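You operate a simulated robot arm through the tools that you are given. There is no shell and no other tool.

The job below is to be done with a simulated two-armed robot. You get a single attempt, and the scene is never put back.

JOB
Rinse the washed socks in fresh water with no pod.
Fine: drain the suds, shut the drain before filling, then run one wash; leave the socks in the tub and end with fill and dial off.

Only the result counts: the job must be done as asked and must still hold three seconds after the hand-in. Knocking over, shifting, dropping, spilling or breaking anything else fails it.

ROBOT AND FRAMES
Two 7-joint arms with two-finger parallel grippers on one trunk that stands fixed in place. Base frame: the origin is at the foot of the trunk, x ahead of it, y to its left, z up. Lengths are in cm, angles in rad, forces in N, time in s.
The left shoulder is at [2, 17, 127.8], the right one opposite. With the tool pointing down near the work surface each hand reaches from about 10 to 66 cm from the base axis, measured 20 degrees to its own side. Payload 3.8 kg a hand.
Tool frame (each hand has its own): the origin (TCP) lies between the finger pads and is the grasp point; the fingertips stand 3 cm ahead of it; z points along the fingers, y is the line along which they close. Largest opening 11 cm; finger width 2, thickness 1; the body of the gripper, 4.8 by 11.2 cm, starts 5.5 cm behind the TCP.
Orientation is that of the tool frame in the base frame, as a unit quaternion [w, x, y, z]. With the fingers straight down and closing along the base's y, the tool's x points along the base's -x, its y along +y and its z along -z.

CONTROLS
- The arms move only by the tool step_arm. It takes "left_plan", "right_plan" or both (then of equal length, played together; a hand with none holds still); each is a list of rows, each an object of numbers (a shift or turn left out is 0, a gripper value left out holds the last): "tx", "ty", "tz": the shift along the tool's x, y, z in cm; "wx", "wy", "wz": the turn, a rotation vector about the tool's x, y, z in rad; "gripper": the opening in per cent of the stroke, from 0 (shut) to 100 (fully open). In form: [{"tx": .., "ty": .., "tz": .., "wx": .., "wy": .., "wz": .., "gripper": ..}, ...]. A call has 1 to 20 rows; each row shifts and turns the commanded pose from where the row before left it, along the tool's axes as they then stand. A row lasts 0.2 s, in which the tool goes at most 5 cm and 0.15 rad; a call with a longer step from one row to the next is refused whole, and so is a gripper value outside its range. Where a pose cannot be reached the arm comes as near as it can. A force on the tool above 90 N (or 10 N above the force at the start of the call, whichever is more), or a blocked arm, ends the call early, and 0.2 s more pass. Each finger travels about 7.2 cm/s and halts on what it meets, pressing with about 35 N; the grip force reading is that of the motor and also rises with nothing between the fingers. The clock runs only during rows and for 0.2 s after the last one: add rows that do not move to give the fingers time. It gives the time, the measured TCP pose, the force on the tool (base axes), the opening and the grip force at its end, in the units of the frame above (readings bear some noise), with the torque about the TCP (base axes, N m) and any sound that the robot's microphone picked up, and new pictures: "views" is both (left out), scene, wrist or none (wrist: the cameras of the hands that moved).
- Cameras (640 x 400 px; columns grow to the right, rows downward): "scene" is now at [9.35, -3.89, 143.44]; the picture's right is [-0.38, -0.93, 0.00], its down [-0.44, 0.18, -0.88] and it looks along [0.81, -0.33, -0.48] (base axes); focal length 257 px, centre (320, 200). "left" rides on the left gripper at [7.2, -1.7, -10.3] in its tool frame; the picture's right is [0.23, 0.97, 0.00], its down [-0.76, 0.18, -0.62] and it looks along [-0.61, 0.14, 0.78] (tool axes); focal length 222 px, centre (320, 200). "right" rides on the right gripper at [7.2, 1.7, -10.3] in its tool frame; the picture's right is [-0.23, 0.97, 0.00], its down [-0.76, -0.18, -0.62] and it looks along [-0.61, -0.14, 0.78] (tool axes); focal length 222 px, centre (320, 200). There is no depth. A picture from a camera that has moved, and an enlarged one, comes with that camera's place and axes in the base frame and with its lens. The place of the scene camera against the robot may be out by one fixed shift of up to 1.8 cm in any direction.
- move_column(by): moves the trunk up (or, below 0, down) by that many cm; the arms and the scene camera ride with it, the base frame stays. It gives what a move gives, with no picture.
- pan_tilt(pan, tilt): turns the head with the scene camera to pan (to the left, within 1.396 rad either way) and tilt (down, from -0.506 to 1.204), counted from straight ahead of the robot. It gives what a move gives, and a new picture of the scene camera.
- inspect(camera, box): a new picture of the part [left, top, right, bottom] of that camera's present view, enlarged. It takes no simulated time.
- finish_job(): hands the job in; it is judged then, once.

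Places have to be worked out from the pictures, the camera data and where the tool is seen. Open the grippers and draw the arms clear of the work before you hand the job in, unless the task says otherwise.

The tools are called after "Emit:" by a JSON object that holds its "fn" and its "kwargs". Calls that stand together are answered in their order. step_arm: Moves the arms, as the interface text tells. Its arguments: {"type":"object","properties":{"left_plan":{"type":"array","items":{"type":"object","properties":{"tx":{"type":"number"},"ty":{"type":"number"},"tz":{"type":"number"},"wx":{"type":"number"},"wy":{"type":"number"},"wz":{"type":"number"},"gripper":{"type":"number"}}}},"right_plan":{"type":"array","items":{"type":"object","properties":{"tx":{"type":"number"},"ty":{"type":"number"},"tz":{"type":"number"},"wx":{"type":"number"},"wy":{"type":"number"},"wz":{"type":"number"},"gripper":{"type":"number"}}}},"views":{"type":"string","enum":["both","scene","wrist","none"]}},"required":[]} The other tools are called the same way: move_column (by) moves the trunk up or down; pan_tilt (pan, tilt) turns the head that bears the scene camera; inspect (camera, box) takes an enlarged picture of a part of a camera's view; finish_job () hands the job in.

At the start:

```text
t: 0.0
left_position: [42.23, -1.7, 131.4]
left_tcp_rot: [0.0, 0.0, 1.0, 0.0]
left_wrist_force: [-0.9, -0.2, 0.0]
left_torque: [-0.02, 0.01, 0.0]
left_grip_width: 11.02
left_finger_force: 0.0
right_position: [33.4, -35.36, 129.88]
right_tcp_rot: [0.0, 0.001, 1.0, 0.0]
right_wrist_force: [0.1, -0.1, -0.1]
right_torque: [-0.02, 0.03, 0.05]
right_grip_width: 11.02
right_finger_force: 0.0
trunk travel left (down, up): [-37.5, 19.5]
head pan, tilt (commanded): [-0.386, 0.497]
```

scene: 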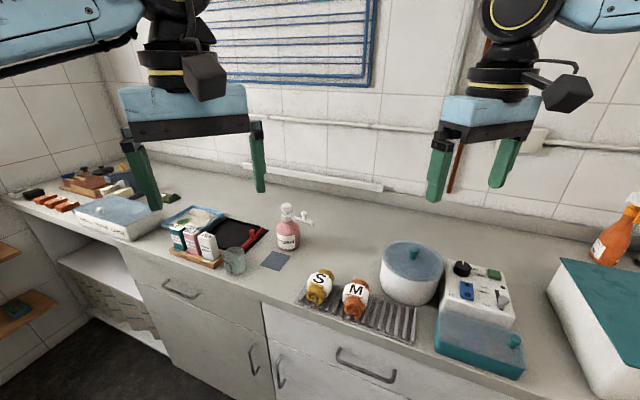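
right: 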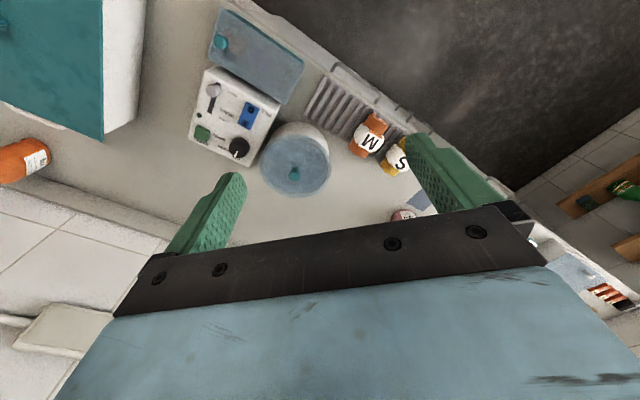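
left: 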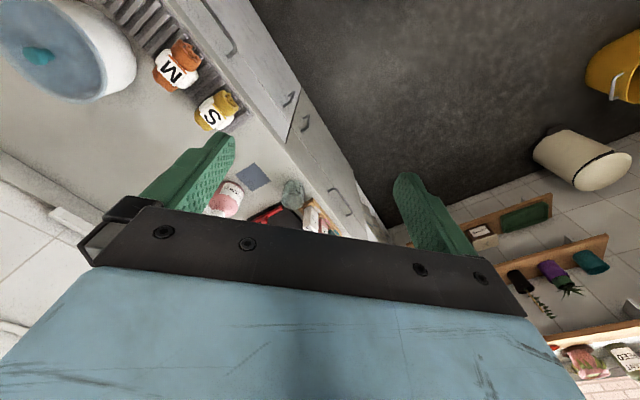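

The pictures show a small washing tub (white drum, blue lid) beside a control box with a dial, a blue rocker, a green button and a lever, and a tray with a lid. I'll enlarge these before moving.

Emit:
{"fn": "inspect", "kwargs": {"camera": "scene", "box": [360, 220, 560, 390]}}

Emit:
{"fn": "inspect", "kwargs": {"camera": "right", "box": [170, 0, 430, 200]}}

Emit:
{"fn": "inspect", "kwargs": {"camera": "scene", "box": [150, 180, 350, 320]}}

```text
2.35 times, centred on (460, 305) of scene
camera zoom: at [9.35, -3.89, 143.44], right [-0.38, -0.93, 0.0], down [-0.44, 0.18, -0.88], along [0.81, -0.33, -0.48], focal length 606 px, centre (-9, -47)
```

zoom: 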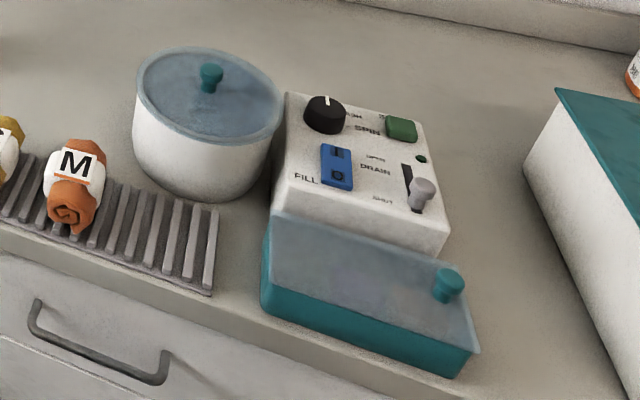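

```text
2.00 times, centred on (300, 100) of right
camera zoom: at [26.24, -33.7, 140.29], right [0.23, 0.97, 0.0], down [0.76, -0.18, 0.62], along [0.61, -0.14, -0.78], focal length 444 px, centre (360, 400)
```

zoom: 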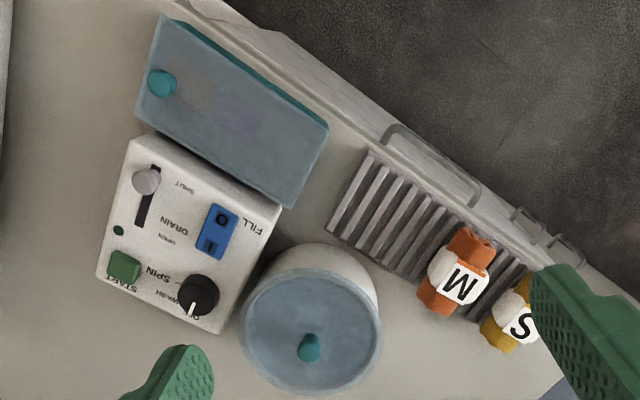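

```text
2.86 times, centred on (250, 250) of scene
camera zoom: at [9.35, -3.89, 143.44], right [-0.38, -0.93, 0.0], down [-0.44, 0.18, -0.88], along [0.81, -0.33, -0.48], focal length 735 px, centre (520, 57)
```

zoom: 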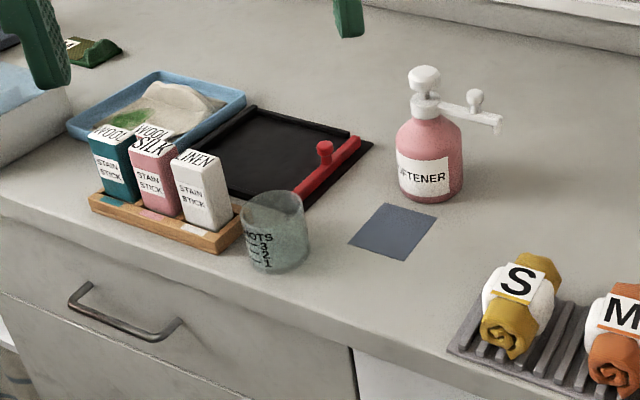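

The control box has a DIAL (OFF/WASH/SPIN), a green START button, a DRAIN slider (OPEN/SHUT) and a FILL rocker. It stands next to the lidded tub. I'll turn the head toward it for a squarer view.

Emit:
{"fn": "pan_tilt", "kwargs": {"pan": -0.9, "tilt": 0.75}}

```text
t: 0.9
left_position: [42.18, -1.57, 131.45]
left_tcp_rot: [0.0, 0.0, 1.0, 0.0]
left_wrist_force: [-0.9, 0.5, 1.7]
left_torque: [-0.01, 0.01, 0.0]
left_grip_width: 11.01
left_finger_force: 0.1
right_position: [33.36, -35.41, 129.87]
right_tcp_rot: [0.0, -0.001, 1.0, 0.0]
right_wrist_force: [0.7, 0.0, -0.9]
right_torque: [-0.03, 0.02, 0.0]
right_grip_width: 11.0
right_finger_force: 0.1
trunk travel left (down, up): [-37.5, 19.5]
head pan, tilt (commanded): [-0.901, 0.75]
camera scene: at [6.07, -6.95, 141.23], right [-0.78, -0.62, 0.0], down [-0.42, 0.53, -0.73], along [0.45, -0.57, -0.68], focal length 257 px, centre (320, 200)
```

scene: 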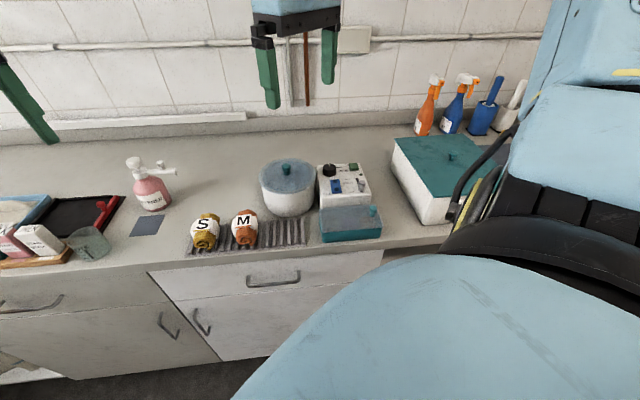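

The head now faces the machine with a clear line of sight. I'll enlarge that view to read the control states.

Emit:
{"fn": "inspect", "kwargs": {"camera": "scene", "box": [250, 140, 400, 250]}}

Emit:
{"fn": "inspect", "kwargs": {"camera": "scene", "box": [310, 155, 380, 205]}}

Emit:
{"fn": "inspect", "kwargs": {"camera": "right", "box": [180, 50, 290, 170]}}

```text
3.64 times, centred on (325, 195) of scene
camera zoom: at [6.07, -6.95, 141.23], right [-0.78, -0.62, 0.0], down [-0.42, 0.53, -0.73], along [0.45, -0.57, -0.68], focal length 936 px, centre (302, 218)
```

zoom: 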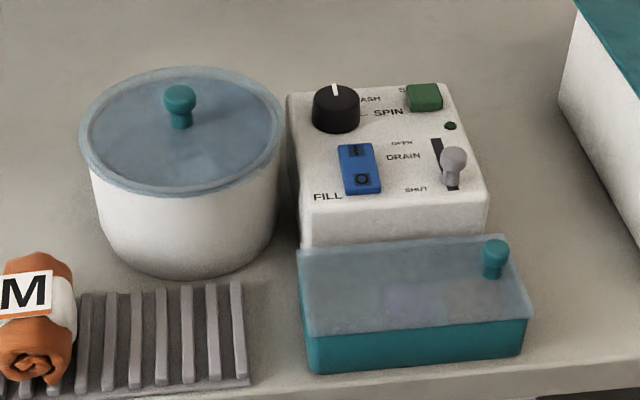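

```text
8.00 times, centred on (345, 180) of scene
camera zoom: at [6.07, -6.95, 141.23], right [-0.78, -0.62, 0.0], down [-0.42, 0.53, -0.73], along [0.45, -0.57, -0.68], focal length 2059 px, centre (120, 360)
```

zoom: 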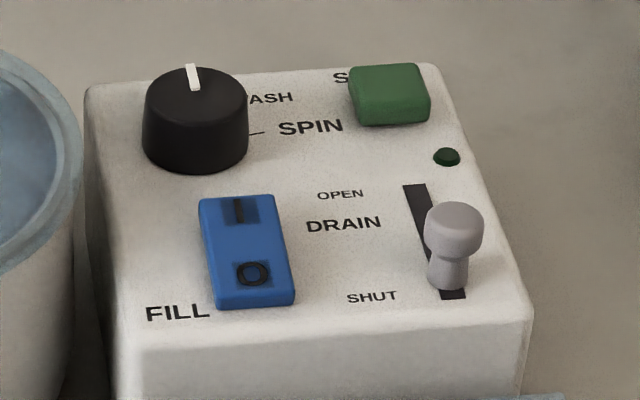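

```text
3.33 times, centred on (235, 110) of right
camera zoom: at [26.24, -33.69, 140.29], right [0.23, 0.97, 0.0], down [0.76, -0.18, 0.62], along [0.61, -0.14, -0.78], focal length 740 px, centre (603, 500)
```

zoom: 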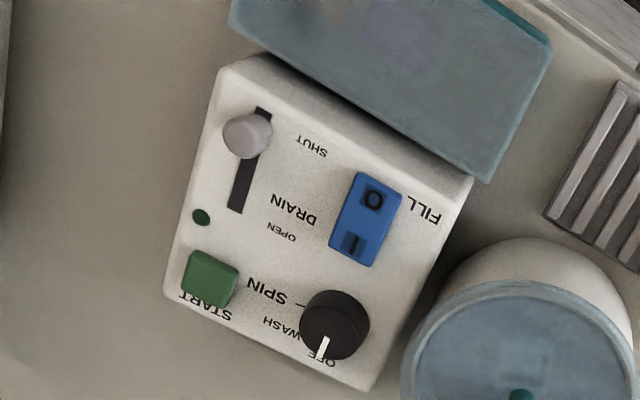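

The drain slider is at SHUT, the dial points to OFF, and the rocker looks to be on O. I'll bring the right hand down over the control box, still well above it, for a close second view to triangulate from.

Emit:
{"fn": "step_arm", "kwargs": {"right_plan": [{"tx": -1.2, "ty": -3, "tz": 3}, {"tx": -1.2, "ty": -3, "tz": 3}, {"tx": -1.2, "ty": -3, "tz": 3}, {"tx": -1.2, "ty": -3, "tz": 3}, {"tx": -1.2, "ty": -3, "tz": 3}, {}], "views": "both"}}

```text
t: 2.3
left_position: [42.09, -1.68, 131.38]
left_tcp_rot: [0.0, 0.0, 1.0, 0.0]
left_wrist_force: [0.0, 0.2, -0.3]
left_torque: [-0.01, -0.01, 0.02]
left_grip_width: 11.0
left_finger_force: 0.1
right_position: [39.59, -50.25, 114.67]
right_tcp_rot: [-0.001, 0.0, 1.0, 0.0]
right_wrist_force: [-0.4, 0.0, -0.2]
right_torque: [0.04, -0.02, 0.04]
right_grip_width: 11.0
right_finger_force: 0.0
trunk travel left (down, up): [-37.5, 19.5]
head pan, tilt (commanded): [-0.901, 0.75]
camera scene: at [6.0, -6.89, 141.23], right [-0.78, -0.62, 0.0], down [-0.42, 0.53, -0.73], along [0.45, -0.57, -0.68], focal length 257 px, centre (320, 200)
camera right: at [32.42, -48.61, 125.1], right [0.23, 0.97, 0.0], down [0.76, -0.18, 0.62], along [0.61, -0.14, -0.78], focal length 222 px, centre (320, 200)
```

scene: 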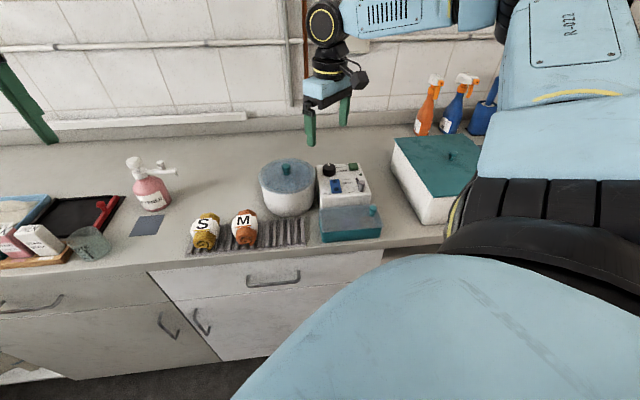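
right: 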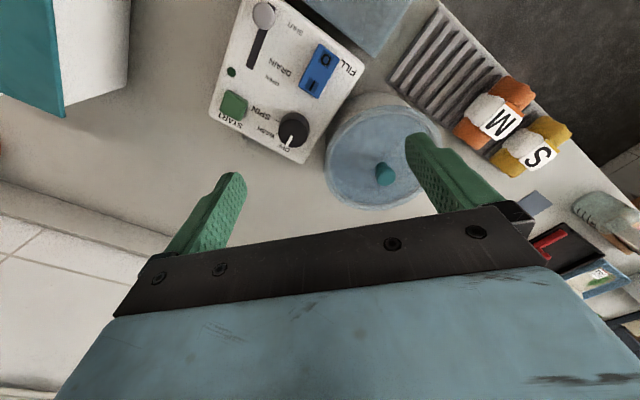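

Triangulating the two right-camera views puts the dial top near (41.8, -54, 98). I'll enlarge the new wrist view to place the other controls.

Emit:
{"fn": "inspect", "kwargs": {"camera": "right", "box": [200, 0, 380, 170]}}

Emit:
{"fn": "inspect", "kwargs": {"camera": "right", "box": [300, 70, 460, 220]}}

Emit:
{"fn": "inspect", "kwargs": {"camera": "scene", "box": [250, 120, 400, 250]}}

```text
2.35 times, centred on (290, 85) of right
camera zoom: at [32.42, -48.61, 125.1], right [0.23, 0.97, 0.0], down [0.76, -0.18, 0.62], along [0.61, -0.14, -0.78], focal length 523 px, centre (391, 471)
```

zoom: 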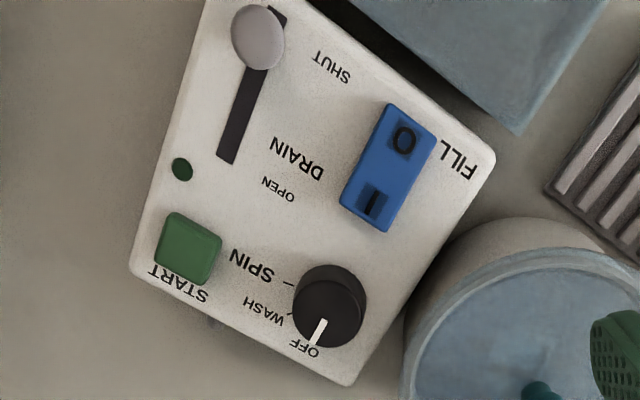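

```text
2.67 times, centred on (380, 145) of right
camera zoom: at [32.42, -48.61, 125.1], right [0.23, 0.97, 0.0], down [0.76, -0.18, 0.62], along [0.61, -0.14, -0.78], focal length 592 px, centre (160, 347)
```

zoom: 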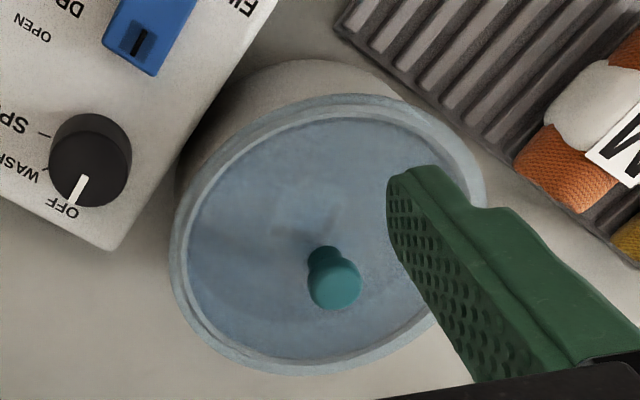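

```text
3.08 times, centred on (325, 185) of scene
camera zoom: at [6.0, -6.89, 141.23], right [-0.78, -0.62, 0.0], down [-0.42, 0.53, -0.73], along [0.45, -0.57, -0.68], focal length 792 px, centre (305, 246)
```

zoom: 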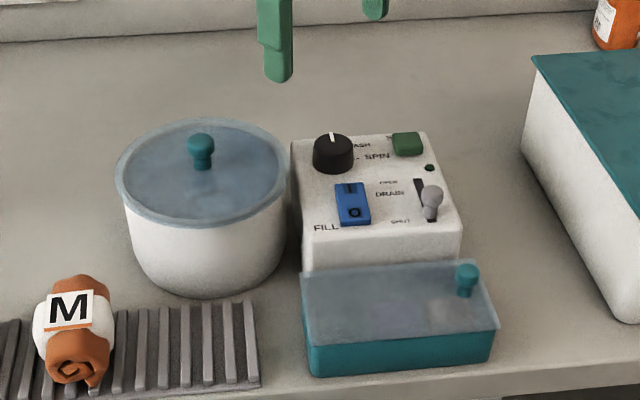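

The estimates so far: drain knob near (30.9, -53, 100), rocker near (36.5, -49.6, 97), dial near (41.8, -54, 98), START near (37.5, -60, 97.5), box "up" direction about (0.7, -0.71). I'll move the right hand above the drain knob and yaw it to line up with the box, staying high.

Emit:
{"fn": "step_arm", "kwargs": {"right_plan": [{"tx": 2.87, "ty": -0.95, "tz": 1.5, "gripper": 40}, {"tx": 2.87, "ty": -0.95, "tz": 1.5}, {"tx": 2.87, "ty": -0.95, "tz": 1.5}, {"wz": 0.14}, {"wz": 0.14}, {"wz": 0.14}, {"wz": 0.14}, {"wz": 0.14}, {"wz": 0.1}, {}, {}], "views": "both"}}

```text
t: 4.7
left_position: [42.18, -1.65, 131.37]
left_tcp_rot: [0.0, -0.001, 1.0, -0.001]
left_wrist_force: [-0.3, 0.3, -0.3]
left_torque: [-0.01, -0.01, -0.02]
left_grip_width: 11.01
left_finger_force: 0.1
right_position: [30.81, -53.36, 110.43]
right_tcp_rot: [0.0, 0.39, 0.921, 0.0]
right_wrist_force: [1.0, 0.5, -0.2]
right_torque: [-0.02, 0.02, -0.01]
right_grip_width: 4.42
right_finger_force: 0.1
trunk travel left (down, up): [-37.5, 19.5]
head pan, tilt (commanded): [-0.901, 0.75]
camera scene: at [6.06, -6.96, 141.22], right [-0.78, -0.62, 0.0], down [-0.42, 0.53, -0.73], along [0.45, -0.57, -0.68], focal length 257 px, centre (320, 200)
camera right: at [27.03, -46.85, 120.77], right [0.86, 0.51, 0.0], down [0.4, -0.67, 0.62], along [0.32, -0.53, -0.78], focal length 222 px, centre (320, 200)
```

scene: 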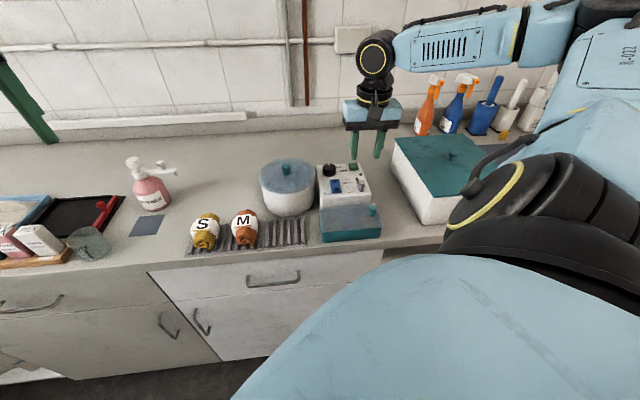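
right: 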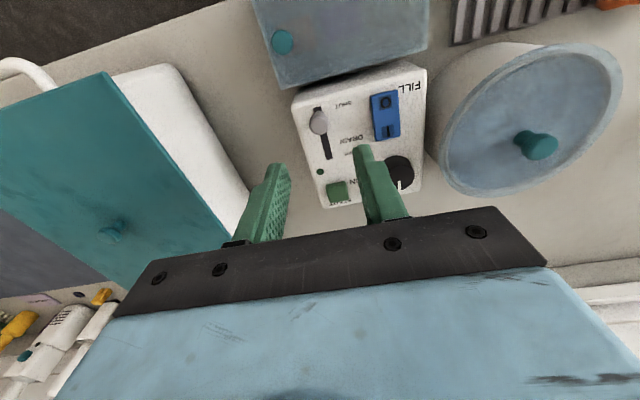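

The hand is yawed and sits above the drain side. I'll enlarge the wrist view to fix the controls from this pose.

Emit:
{"fn": "inspect", "kwargs": {"camera": "right", "box": [270, 50, 450, 220]}}

Emit:
{"fn": "inspect", "kwargs": {"camera": "scene", "box": [290, 120, 400, 220]}}

```text
2.35 times, centred on (360, 135) of right
camera zoom: at [27.03, -46.85, 120.77], right [0.86, 0.51, 0.0], down [0.4, -0.67, 0.62], along [0.32, -0.53, -0.78], focal length 523 px, centre (226, 353)
```

zoom: 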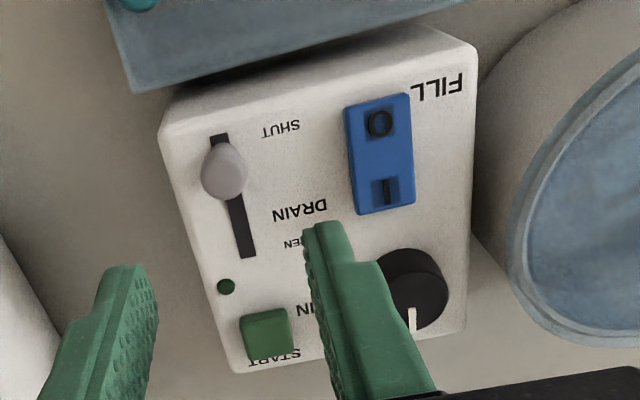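

```text
4.00 times, centred on (345, 170) of scene
camera zoom: at [6.06, -6.96, 141.22], right [-0.78, -0.62, 0.0], down [-0.42, 0.53, -0.73], along [0.45, -0.57, -0.68], focal length 1029 px, centre (220, 320)
```

zoom: 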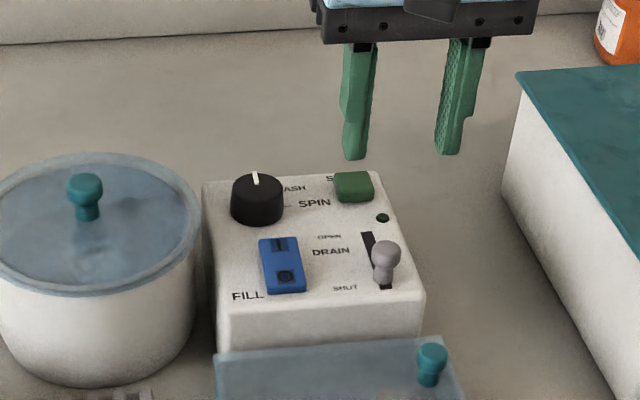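

Triangulation now puts the drain knob top at (30.9, -53.2, 100.2), directly below the TCP at (30.8, -53.4). I'll lower until the open fingers straddle it, with the tips at about 98.4.

Emit:
{"fn": "step_arm", "kwargs": {"right_plan": [{"tz": 3}, {"tz": 3}, {"tz": 2}, {"tz": 1}, {}], "views": "both"}}

Emit:
{"fn": "inspect", "kwargs": {"camera": "scene", "box": [290, 120, 400, 220]}}

Emit:
{"fn": "inspect", "kwargs": {"camera": "right", "box": [220, 50, 420, 230]}}

```text
t: 5.9
left_position: [42.16, -1.62, 131.45]
left_tcp_rot: [-0.001, 0.0, 1.0, 0.001]
left_wrist_force: [0.4, 0.2, -0.3]
left_torque: [0.02, 0.02, 0.03]
left_grip_width: 10.99
left_finger_force: 0.1
right_position: [30.76, -53.32, 101.31]
right_tcp_rot: [0.0, 0.39, 0.921, 0.0]
right_wrist_force: [-0.8, 0.0, 0.1]
right_torque: [-0.04, 0.01, -0.01]
right_grip_width: 4.4
right_finger_force: 0.2
trunk travel left (down, up): [-37.5, 19.5]
head pan, tilt (commanded): [-0.901, 0.75]
camera scene: at [6.06, -6.95, 141.22], right [-0.78, -0.62, 0.0], down [-0.42, 0.53, -0.73], along [0.45, -0.57, -0.68], focal length 257 px, centre (320, 200)
camera right: at [26.97, -46.8, 111.7], right [0.86, 0.51, 0.0], down [0.4, -0.67, 0.62], along [0.32, -0.53, -0.78], focal length 222 px, centre (320, 200)
```

scene: 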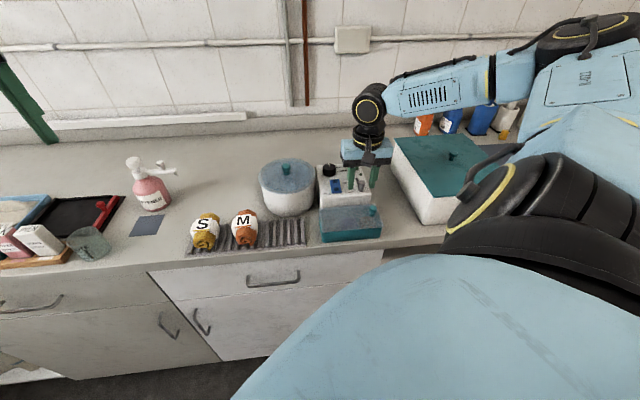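
right: 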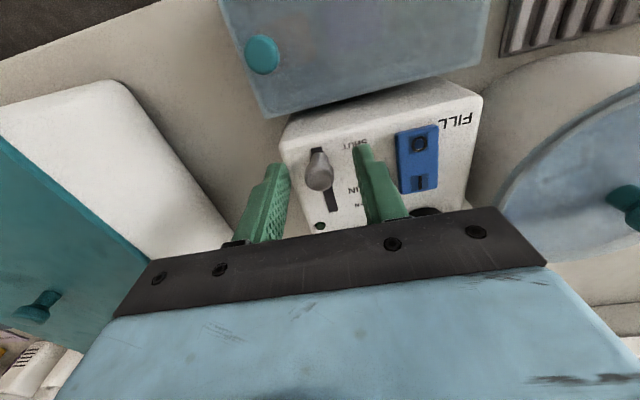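

```text
4.00 times, centred on (345, 170) of scene
camera zoom: at [6.06, -6.95, 141.22], right [-0.78, -0.62, 0.0], down [-0.42, 0.53, -0.73], along [0.45, -0.57, -0.68], focal length 1029 px, centre (220, 320)
```

zoom: 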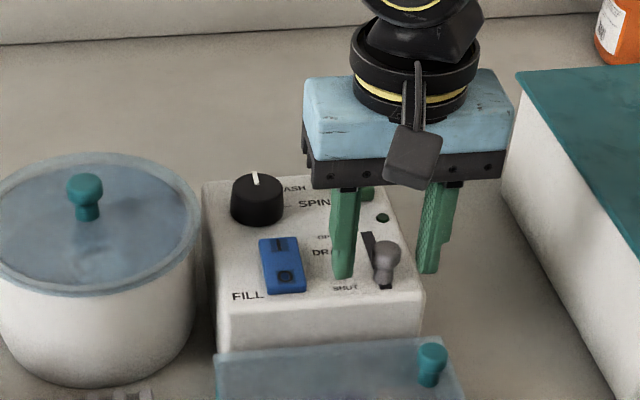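

```text
2.22 times, centred on (320, 140) of right
camera zoom: at [26.97, -46.8, 111.7], right [0.86, 0.51, 0.0], down [0.4, -0.67, 0.62], along [0.32, -0.53, -0.78], focal length 494 px, centre (320, 333)
```

zoom: 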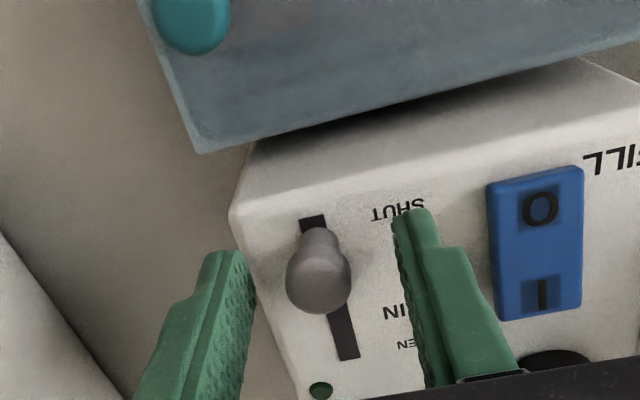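

The knob is centred between the fingers. I'll grip it and slide it along the slot toward OPEN (tool -x), stopping at about 4 cm to check.

Emit:
{"fn": "step_arm", "kwargs": {"right_plan": [{"gripper": 0}, {}, {}, {"tx": -0.8}, {"tx": -0.8}, {"tx": -0.8}, {"tx": -0.8}, {"tx": -0.8}, {}], "views": "both"}}

Emit:
{"fn": "inspect", "kwargs": {"camera": "scene", "box": [290, 120, 400, 220]}}

Emit:
{"fn": "inspect", "kwargs": {"camera": "right", "box": [220, 50, 420, 230]}}

```text
t: 7.9
left_position: [42.2, -1.62, 131.44]
left_tcp_rot: [0.0, 0.0, 1.0, 0.0]
left_wrist_force: [-0.6, 0.2, -0.2]
left_torque: [-0.01, 0.02, 0.01]
left_grip_width: 11.03
left_finger_force: 0.1
right_position: [33.45, -56.09, 101.34]
right_tcp_rot: [-0.001, 0.39, 0.921, 0.001]
right_wrist_force: [-4.2, 4.3, -10.1]
right_torque: [-0.4, -0.38, 0.02]
right_grip_width: 1.82
right_finger_force: 44.7
trunk travel left (down, up): [-37.5, 19.5]
head pan, tilt (commanded): [-0.901, 0.75]
camera scene: at [6.04, -6.98, 141.22], right [-0.78, -0.62, 0.0], down [-0.42, 0.53, -0.73], along [0.45, -0.57, -0.68], focal length 257 px, centre (320, 200)
camera right: at [29.74, -49.72, 111.72], right [0.86, 0.52, 0.0], down [0.4, -0.67, 0.62], along [0.32, -0.53, -0.78], focal length 222 px, centre (320, 200)
```

scene: 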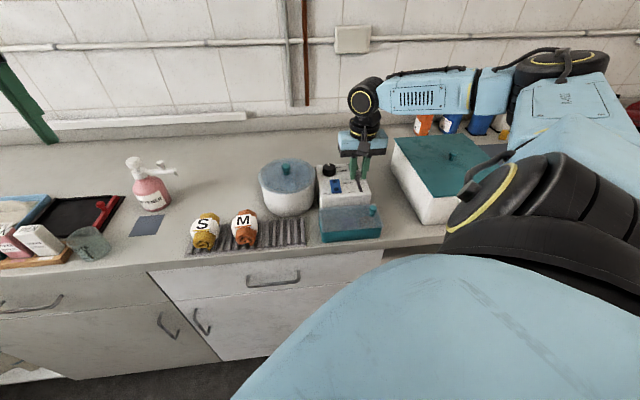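
right: 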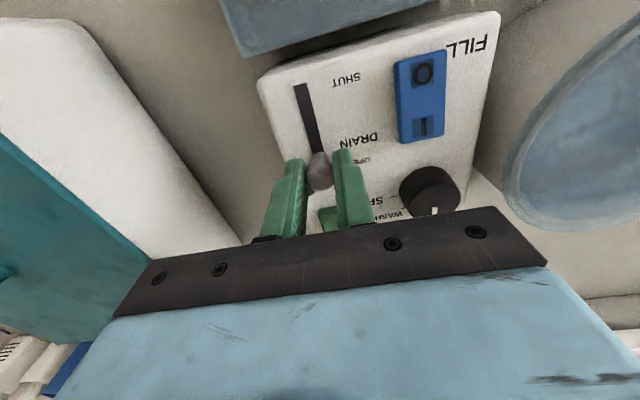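

```text
4.00 times, centred on (345, 170) of scene
camera zoom: at [6.04, -6.98, 141.22], right [-0.78, -0.62, 0.0], down [-0.42, 0.53, -0.73], along [0.45, -0.57, -0.68], focal length 1029 px, centre (220, 320)
```

zoom: 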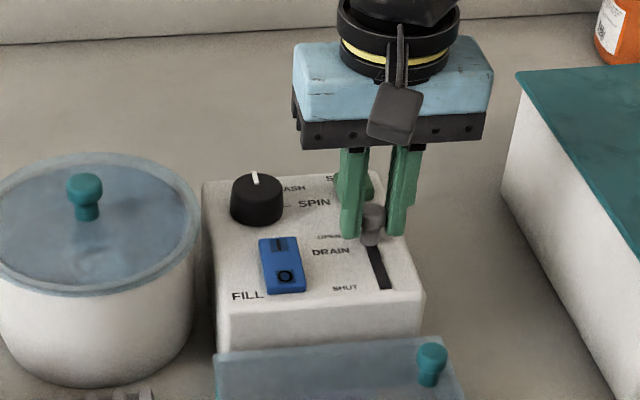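

```text
2.22 times, centred on (320, 140) of right
camera zoom: at [29.74, -49.72, 111.72], right [0.86, 0.52, 0.0], down [0.4, -0.67, 0.62], along [0.32, -0.53, -0.78], focal length 494 px, centre (320, 333)
```

zoom: 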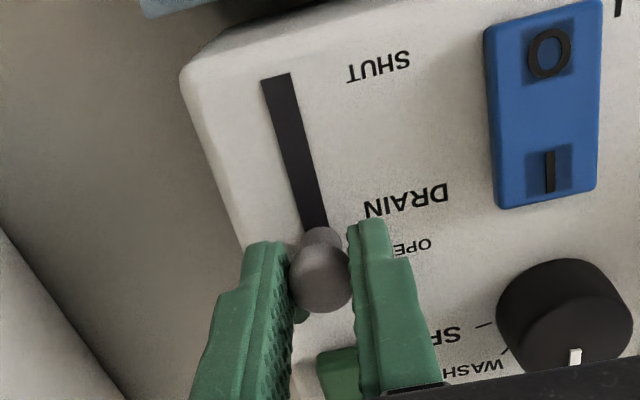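

The slider moved 3.9 cm with only about 6 N of drag, and there's no sound yet. I'll push gently in small steps to reach the OPEN end.

Emit:
{"fn": "step_arm", "kwargs": {"right_plan": [{"tx": -0.3}, {}, {"tx": -0.3}, {}], "views": "none"}}

```text
t: 8.9
left_position: [41.92, -1.4, 131.43]
left_tcp_rot: [0.001, 0.0, 1.0, -0.002]
left_wrist_force: [-0.5, -0.3, 0.3]
left_torque: [0.03, 0.0, -0.02]
left_grip_width: 10.98
left_finger_force: 0.1
right_position: [33.57, -56.07, 101.33]
right_tcp_rot: [-0.006, 0.389, 0.921, 0.002]
right_wrist_force: [-24.5, 25.5, -12.6]
right_torque: [0.5, 0.46, -0.02]
right_grip_width: 1.89
right_finger_force: 45.3
trunk travel left (down, up): [-37.5, 19.5]
head pan, tilt (commanded): [-0.901, 0.75]
```

Force rose to about 35 N with almost no motion, so the slider is at its OPEN stop. I'll relax the command back by 0.6 cm to unload, keep the grip, and listen while it drains.

Emit:
{"fn": "step_arm", "kwargs": {"right_plan": [{"tx": 0.3}, {"tx": 0.3}, {}, {}, {}], "views": "both"}}

Emit:
{"fn": "inspect", "kwargs": {"camera": "scene", "box": [250, 130, 400, 240]}}

Emit:
{"fn": "inspect", "kwargs": {"camera": "right", "box": [220, 50, 420, 230]}}

```text
t: 10.1
left_position: [42.26, -1.69, 131.37]
left_tcp_rot: [0.0, 0.0, 1.0, 0.0]
left_wrist_force: [0.6, 0.0, 0.2]
left_torque: [0.0, -0.01, 0.01]
left_grip_width: 11.0
left_finger_force: 0.0
right_position: [33.67, -56.19, 101.42]
right_tcp_rot: [0.001, 0.39, 0.921, 0.0]
right_wrist_force: [-2.9, 7.1, -15.7]
right_torque: [-0.05, -0.13, -0.07]
right_grip_width: 1.85
right_finger_force: 45.1
trunk travel left (down, up): [-37.5, 19.5]
head pan, tilt (commanded): [-0.901, 0.75]
camera scene: at [6.09, -6.99, 141.22], right [-0.78, -0.62, 0.0], down [-0.42, 0.53, -0.73], along [0.45, -0.57, -0.68], focal length 257 px, centre (320, 200)
camera right: at [29.8, -49.77, 111.75], right [0.86, 0.52, 0.0], down [0.4, -0.67, 0.62], along [0.32, -0.54, -0.78], focal length 222 px, centre (320, 200)
```

scene: 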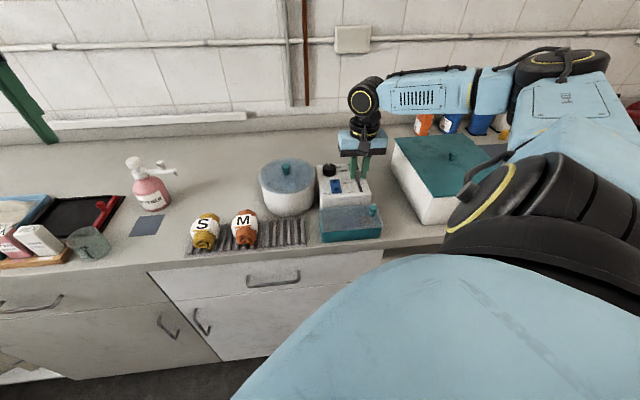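
right: 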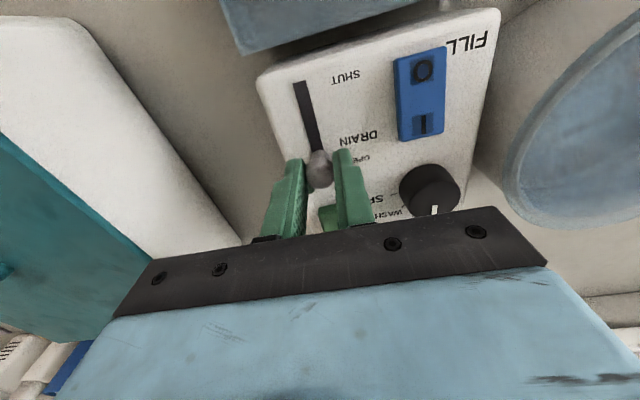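

```text
3.64 times, centred on (325, 185) of scene
camera zoom: at [6.09, -6.99, 141.22], right [-0.78, -0.62, 0.0], down [-0.42, 0.53, -0.73], along [0.45, -0.57, -0.68], focal length 936 px, centre (302, 254)
```

zoom: 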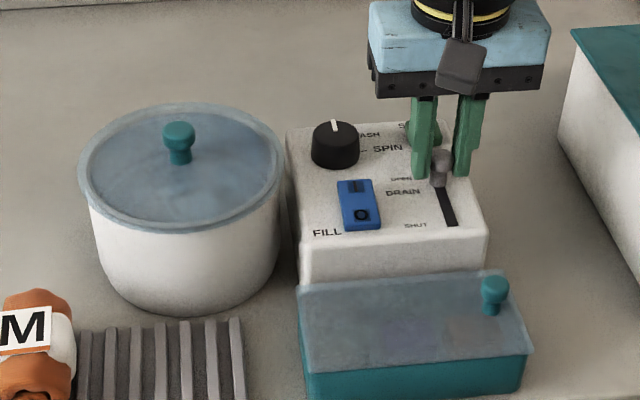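

```text
2.22 times, centred on (320, 140) of right
camera zoom: at [29.8, -49.77, 111.75], right [0.86, 0.52, 0.0], down [0.4, -0.67, 0.62], along [0.32, -0.54, -0.78], focal length 494 px, centre (320, 333)
```

zoom: 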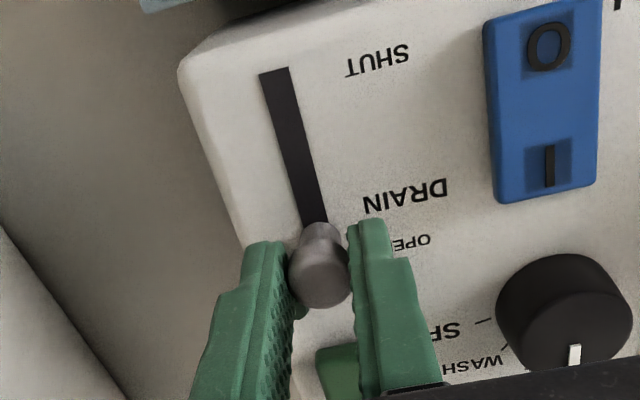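

The knob sits at the OPEN end, with no sound reported. I'll release it, rise, and shift the right hand toward the tub so its camera can look through the translucent lid while it drains.

Emit:
{"fn": "step_arm", "kwargs": {"right_plan": [{"gripper": 40}, {}, {"tz": -2}, {"tz": -4}, {"tz": -4}, {"tx": 1, "ty": 4}, {"tx": 1, "ty": 4}, {"tx": 1, "ty": 4}, {}], "views": "both"}}

Emit:
{"fn": "inspect", "kwargs": {"camera": "scene", "box": [250, 130, 400, 240]}}

Emit:
{"fn": "inspect", "kwargs": {"camera": "right", "box": [220, 0, 480, 200]}}

```text
t: 12.1
left_position: [42.08, -1.65, 131.4]
left_tcp_rot: [0.0, 0.0, 1.0, 0.0]
left_wrist_force: [0.1, 0.5, -0.4]
left_torque: [0.0, 0.01, 0.0]
left_grip_width: 10.97
left_finger_force: 0.0
right_position: [39.72, -45.86, 111.42]
right_tcp_rot: [0.0, 0.39, 0.921, 0.0]
right_wrist_force: [0.9, 0.6, 0.2]
right_torque: [-0.01, -0.02, -0.03]
right_grip_width: 4.38
right_finger_force: 0.1
trunk travel left (down, up): [-37.5, 19.5]
head pan, tilt (commanded): [-0.901, 0.75]
camera scene: at [5.99, -6.99, 141.23], right [-0.78, -0.62, 0.0], down [-0.42, 0.53, -0.73], along [0.45, -0.57, -0.68], focal length 257 px, centre (320, 200)
camera right: at [36.06, -39.36, 121.75], right [0.86, 0.51, 0.0], down [0.4, -0.67, 0.62], along [0.32, -0.53, -0.78], focal length 222 px, centre (320, 200)
```

scene: 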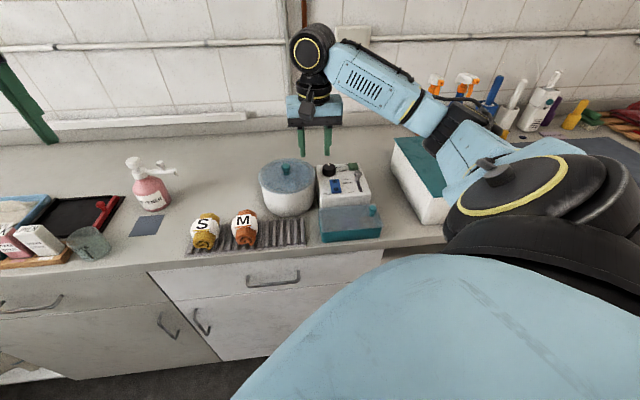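
right: 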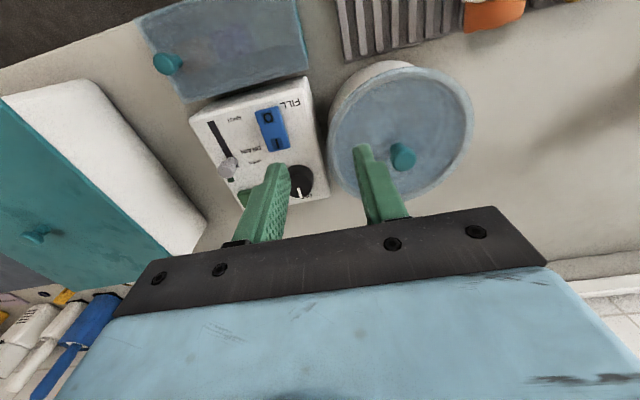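

```text
3.64 times, centred on (325, 185) of scene
camera zoom: at [5.99, -6.99, 141.23], right [-0.78, -0.62, 0.0], down [-0.42, 0.53, -0.73], along [0.45, -0.57, -0.68], focal length 936 px, centre (302, 254)
```

zoom: 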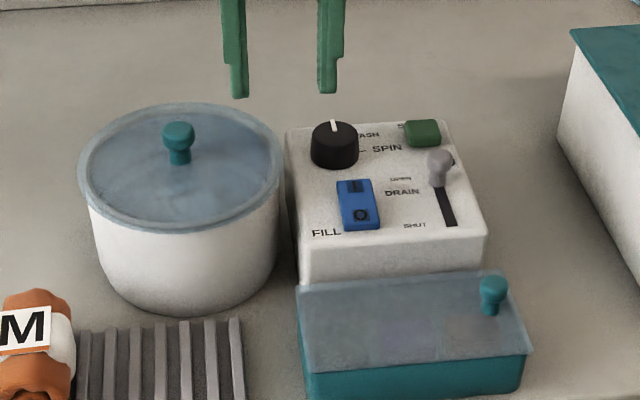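

```text
2.00 times, centred on (350, 100) of right
camera zoom: at [36.06, -39.36, 121.75], right [0.86, 0.51, 0.0], down [0.4, -0.67, 0.62], along [0.32, -0.53, -0.78], focal length 444 px, centre (260, 400)
```

zoom: 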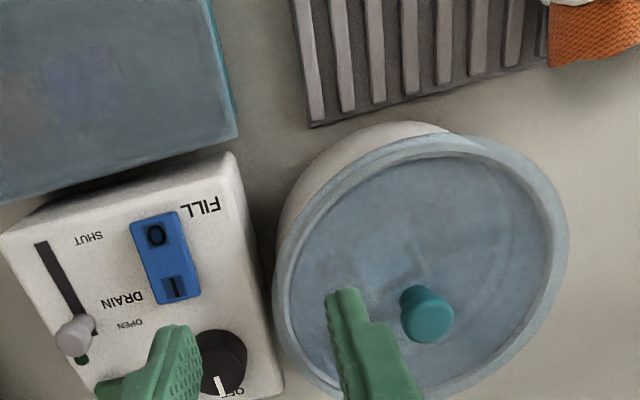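

The lid view is faint. I'll take a reference zoom of the tub, then wait 4 s and compare to see whether the level or look changes.

Emit:
{"fn": "inspect", "kwargs": {"camera": "right", "box": [320, 50, 480, 200]}}

Emit:
{"fn": "step_arm", "kwargs": {"right_plan": [{}, {}, {}, {}, {}, {}, {}, {}, {}, {}, {}, {}, {}, {}, {}, {}, {}, {}, {}, {}], "views": "none"}}

Emit:
{"fn": "inspect", "kwargs": {"camera": "right", "box": [320, 50, 480, 200]}}

```text
2.67 times, centred on (400, 125) of right
camera zoom: at [36.06, -39.36, 121.75], right [0.86, 0.51, 0.0], down [0.4, -0.67, 0.62], along [0.32, -0.53, -0.78], focal length 592 px, centre (107, 400)
```

zoom: 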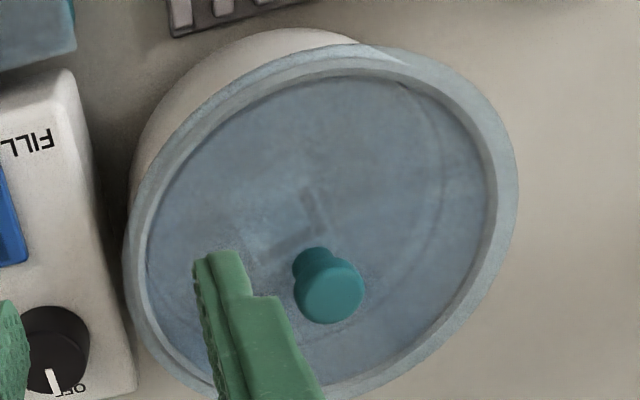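

```text
t: 16.3
left_position: [42.22, -1.67, 131.36]
left_tcp_rot: [0.0, 0.0, 1.0, 0.0]
left_wrist_force: [-0.5, 0.1, 0.8]
left_torque: [-0.02, -0.01, 0.04]
left_grip_width: 11.0
left_finger_force: 0.0
right_position: [39.81, -45.8, 111.41]
right_tcp_rot: [0.0, 0.391, 0.92, 0.0]
right_wrist_force: [0.3, -1.0, -0.3]
right_torque: [0.01, 0.04, -0.01]
right_grip_width: 4.4
right_finger_force: 0.1
trunk travel left (down, up): [-37.5, 19.5]
head pan, tilt (commanded): [-0.901, 0.75]
```

```text
2.67 times, centred on (400, 125) of right
camera zoom: at [36.1, -39.37, 121.73], right [0.86, 0.52, 0.0], down [0.4, -0.67, 0.62], along [0.32, -0.53, -0.78], focal length 592 px, centre (107, 400)
```

zoom: 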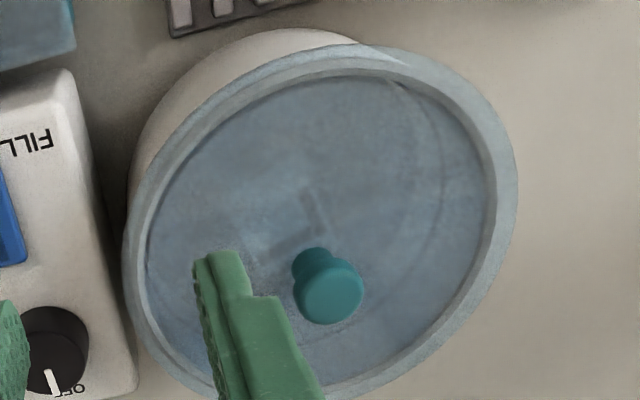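

There's no change over 4 s, so the drain may already have finished or it's simply hard to see. I'll keep waiting and shift the hand up and back to get an unobstructed view into the tub.

Emit:
{"fn": "step_arm", "kwargs": {"right_plan": [{"tx": 2, "ty": 3, "tz": -3}, {"tx": 2, "ty": 3, "tz": -3}, {"ty": 3, "tz": -2}, {}, {}, {}, {}, {}, {}, {}, {}, {}, {}, {}, {}, {}, {}, {}, {}, {}], "views": "wrist"}}

```text
t: 20.5
left_position: [42.27, -1.55, 131.41]
left_tcp_rot: [0.0, 0.0, 1.0, 0.0]
left_wrist_force: [-0.5, -0.3, 0.6]
left_torque: [0.01, 0.01, -0.01]
left_grip_width: 11.0
left_finger_force: 0.1
right_position: [43.78, -36.39, 119.49]
right_tcp_rot: [0.0, 0.39, 0.921, 0.0]
right_wrist_force: [0.4, 0.3, 0.0]
right_torque: [-0.03, -0.02, 0.03]
right_grip_width: 4.38
right_finger_force: 0.2
trunk travel left (down, up): [-37.5, 19.5]
head pan, tilt (commanded): [-0.901, 0.75]
camera right: at [40.0, -30.03, 129.91], right [0.86, 0.52, 0.0], down [0.4, -0.67, 0.62], along [0.32, -0.53, -0.78], focal length 222 px, centre (320, 200)
```

right: 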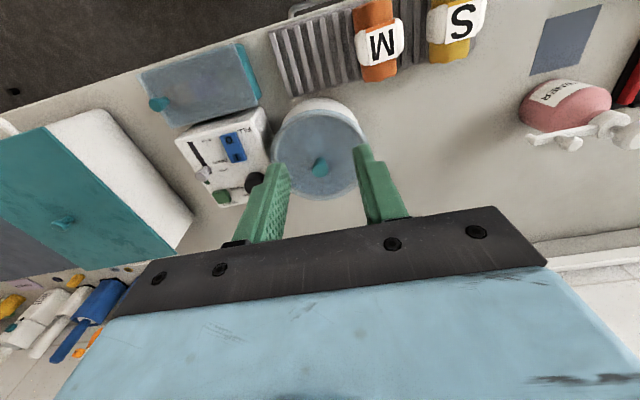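

The tub is now between the fingers with a clear view, so I'll zoom in on its lid and on the panel LED.

Emit:
{"fn": "inspect", "kwargs": {"camera": "right", "box": [260, 90, 380, 205]}}

Emit:
{"fn": "inspect", "kwargs": {"camera": "scene", "box": [255, 145, 325, 225]}}

Emit:
{"fn": "inspect", "kwargs": {"camera": "right", "box": [170, 100, 280, 210]}}

```text
3.48 times, centred on (320, 148) of right
camera zoom: at [40.0, -30.03, 129.91], right [0.86, 0.52, 0.0], down [0.4, -0.67, 0.62], along [0.32, -0.53, -0.78], focal length 773 px, centre (320, 383)
```

zoom: 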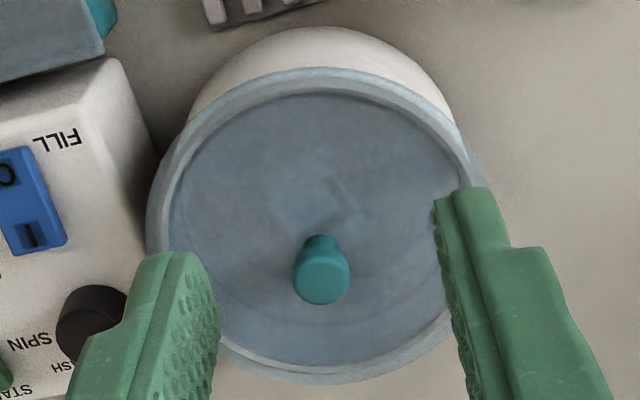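

```text
5.00 times, centred on (290, 185) of scene
camera zoom: at [6.06, -6.95, 141.22], right [-0.78, -0.62, 0.0], down [-0.42, 0.53, -0.73], along [0.45, -0.57, -0.68], focal length 1287 px, centre (470, 275)
```

zoom: 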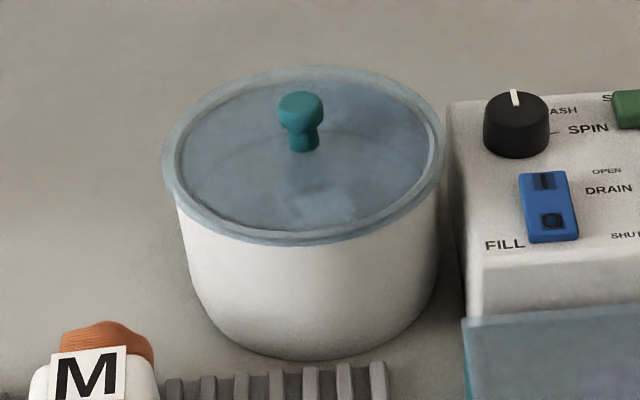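

```text
3.64 times, centred on (225, 155) of right
camera zoom: at [40.0, -30.03, 129.91], right [0.86, 0.52, 0.0], down [0.4, -0.67, 0.62], along [0.32, -0.53, -0.78], focal length 808 px, centre (666, 364)
```

zoom: 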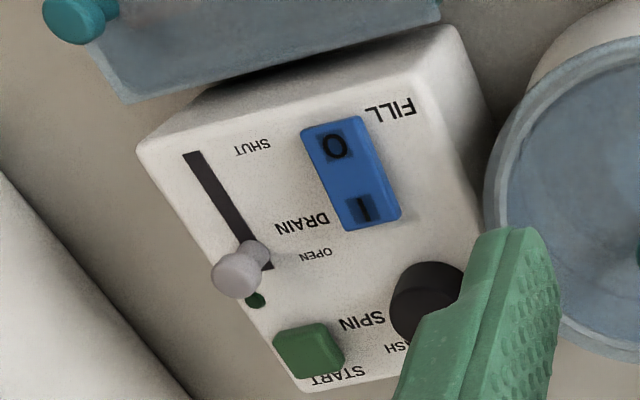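

I can faintly see an inner arc through the lid. I'll wait another 4 s and compare the same scene zoom for change.

Emit:
{"fn": "step_arm", "kwargs": {"right_plan": [{}, {}, {}, {}, {}, {}, {}, {}, {}, {}, {}, {}, {}, {}, {}, {}, {}, {}, {}, {}], "views": "none"}}

Emit:
{"fn": "inspect", "kwargs": {"camera": "scene", "box": [255, 145, 325, 225]}}

Emit:
{"fn": "inspect", "kwargs": {"camera": "right", "box": [260, 90, 380, 205]}}

```text
t: 24.7
left_position: [42.27, -1.58, 131.38]
left_tcp_rot: [0.001, 0.0, 1.0, -0.001]
left_wrist_force: [0.7, -0.1, -0.4]
left_torque: [0.04, -0.01, -0.01]
left_grip_width: 10.99
left_finger_force: 0.0
right_position: [43.69, -36.41, 119.61]
right_tcp_rot: [0.0, 0.39, 0.921, 0.0]
right_wrist_force: [-0.2, 0.2, -0.3]
right_torque: [0.02, -0.03, 0.02]
right_grip_width: 4.39
right_finger_force: 0.1
trunk travel left (down, up): [-37.5, 19.5]
head pan, tilt (commanded): [-0.901, 0.75]
```

```text
5.00 times, centred on (290, 185) of scene
camera zoom: at [6.06, -6.95, 141.22], right [-0.78, -0.62, 0.0], down [-0.42, 0.53, -0.73], along [0.45, -0.57, -0.68], focal length 1287 px, centre (470, 275)
```

zoom: 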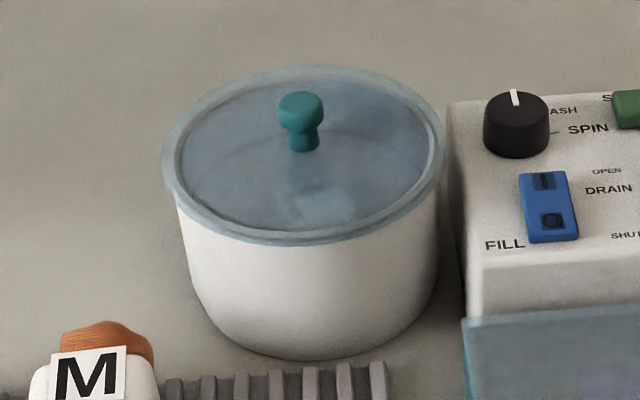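

```text
3.48 times, centred on (320, 148) of right
camera zoom: at [40.0, -30.03, 129.91], right [0.86, 0.52, 0.0], down [0.4, -0.67, 0.62], along [0.32, -0.53, -0.78], focal length 773 px, centre (320, 383)
```

zoom: 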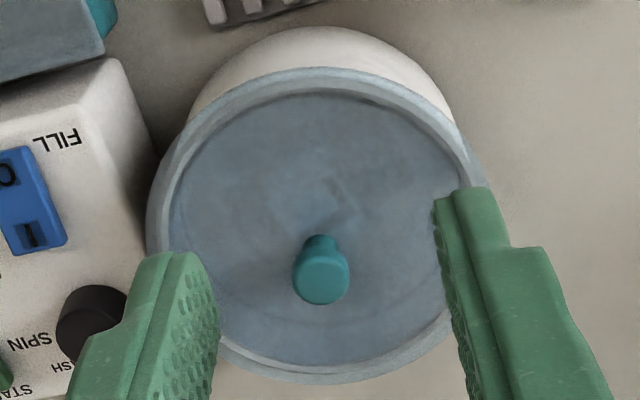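

Nothing changed between 20.5 and 24.7 s, so the draining has settled (about 17 s open). I'll bring the hand back above the drain knob, now near (33.6, -56.1), to shut it.

Emit:
{"fn": "step_arm", "kwargs": {"right_plan": [{"tx": -1.42, "ty": -4.2, "tz": 1.6}, {"tx": -1.42, "ty": -4.2, "tz": 1.6}, {"tx": -1.42, "ty": -4.2, "tz": 1.6}, {"tx": -1.42, "ty": -4.2, "tz": 1.6}, {"tx": -1.42, "ty": -4.16, "tz": 1.6}, {"tz": 3}, {"tz": 3}, {"tz": 2}, {}, {}, {}], "views": "both"}}

Emit:
{"fn": "inspect", "kwargs": {"camera": "scene", "box": [290, 120, 400, 220]}}

Emit:
{"fn": "inspect", "kwargs": {"camera": "right", "box": [220, 50, 420, 230]}}

```text
t: 27.1
left_position: [42.2, -1.57, 131.4]
left_tcp_rot: [0.0, 0.0, 1.0, 0.0]
left_wrist_force: [-0.4, 0.1, -0.5]
left_torque: [-0.01, 0.0, 0.01]
left_grip_width: 10.97
left_finger_force: 0.0
right_position: [33.54, -56.07, 103.29]
right_tcp_rot: [0.0, 0.39, 0.921, -0.001]
right_wrist_force: [1.6, -0.4, 0.7]
right_torque: [0.02, 0.01, 0.0]
right_grip_width: 4.38
right_finger_force: 0.1
trunk travel left (down, up): [-37.5, 19.5]
head pan, tilt (commanded): [-0.901, 0.75]
camera scene: at [6.05, -6.95, 141.22], right [-0.78, -0.62, 0.0], down [-0.42, 0.53, -0.73], along [0.45, -0.57, -0.68], focal length 257 px, centre (320, 200)
camera right: at [29.84, -49.68, 113.71], right [0.86, 0.52, 0.0], down [0.4, -0.67, 0.62], along [0.32, -0.53, -0.78], focal length 222 px, centre (320, 200)
```

scene: 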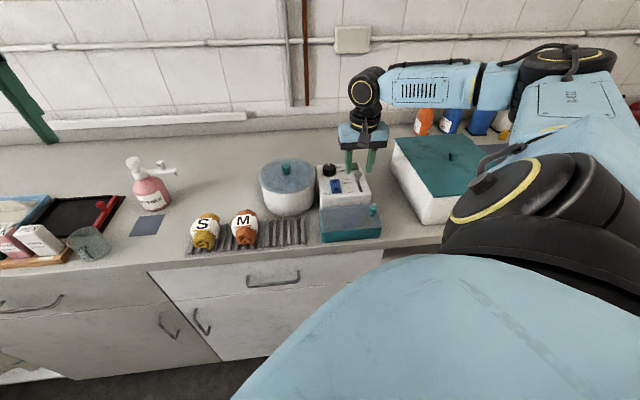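
right: 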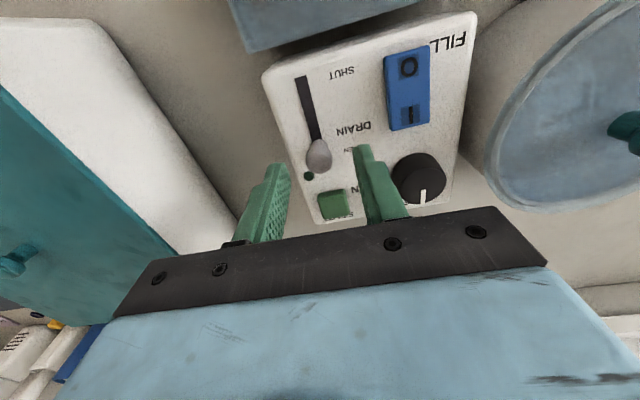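

```text
4.00 times, centred on (345, 170) of scene
camera zoom: at [6.05, -6.95, 141.22], right [-0.78, -0.62, 0.0], down [-0.42, 0.53, -0.73], along [0.45, -0.57, -0.68], focal length 1029 px, centre (220, 320)
```

zoom: 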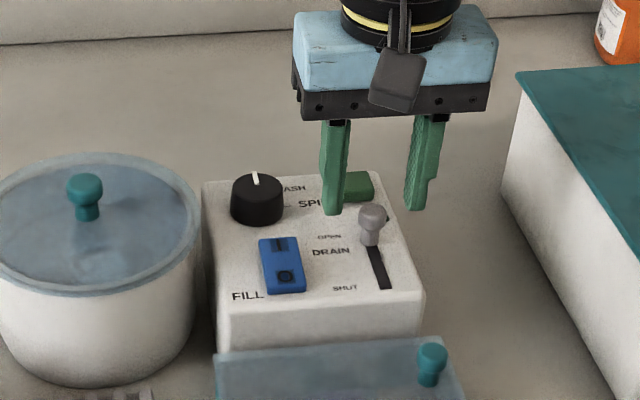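

```text
2.22 times, centred on (320, 140) of right
camera zoom: at [29.84, -49.68, 113.71], right [0.86, 0.52, 0.0], down [0.4, -0.67, 0.62], along [0.32, -0.53, -0.78], focal length 494 px, centre (320, 333)
```

zoom: 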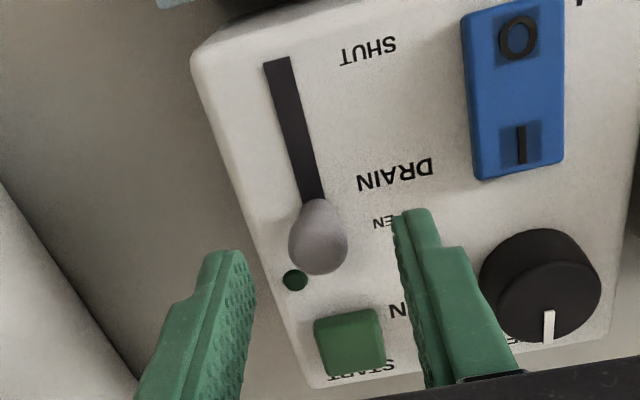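

The knob is centred between the fingers again. I'll lower 2 cm, hold 2 s more for draining, then grip and slide it back about 3.9 cm to SHUT.

Emit:
{"fn": "step_arm", "kwargs": {"right_plan": [{"tz": 1}, {"tz": 1}, {}, {}, {}, {}, {}, {}, {}, {}, {"gripper": 0}, {}, {}, {"tx": 0.8}, {"tx": 0.8}, {"tx": 0.8}, {"tx": 0.8}, {"tx": 0.7}, {}, {}], "views": "none"}}

```text
t: 31.3
left_position: [42.28, -1.73, 131.44]
left_tcp_rot: [0.0, 0.0, 1.0, 0.0]
left_wrist_force: [-0.5, -0.8, 0.7]
left_torque: [0.0, 0.0, 0.01]
left_grip_width: 11.0
left_finger_force: 0.1
right_position: [30.8, -53.41, 101.38]
right_tcp_rot: [-0.001, 0.389, 0.921, 0.0]
right_wrist_force: [-2.3, -2.5, -12.3]
right_torque: [-0.81, -0.71, 0.01]
right_grip_width: 1.87
right_finger_force: 45.2
trunk travel left (down, up): [-37.5, 19.5]
head pan, tilt (commanded): [-0.901, 0.75]
```

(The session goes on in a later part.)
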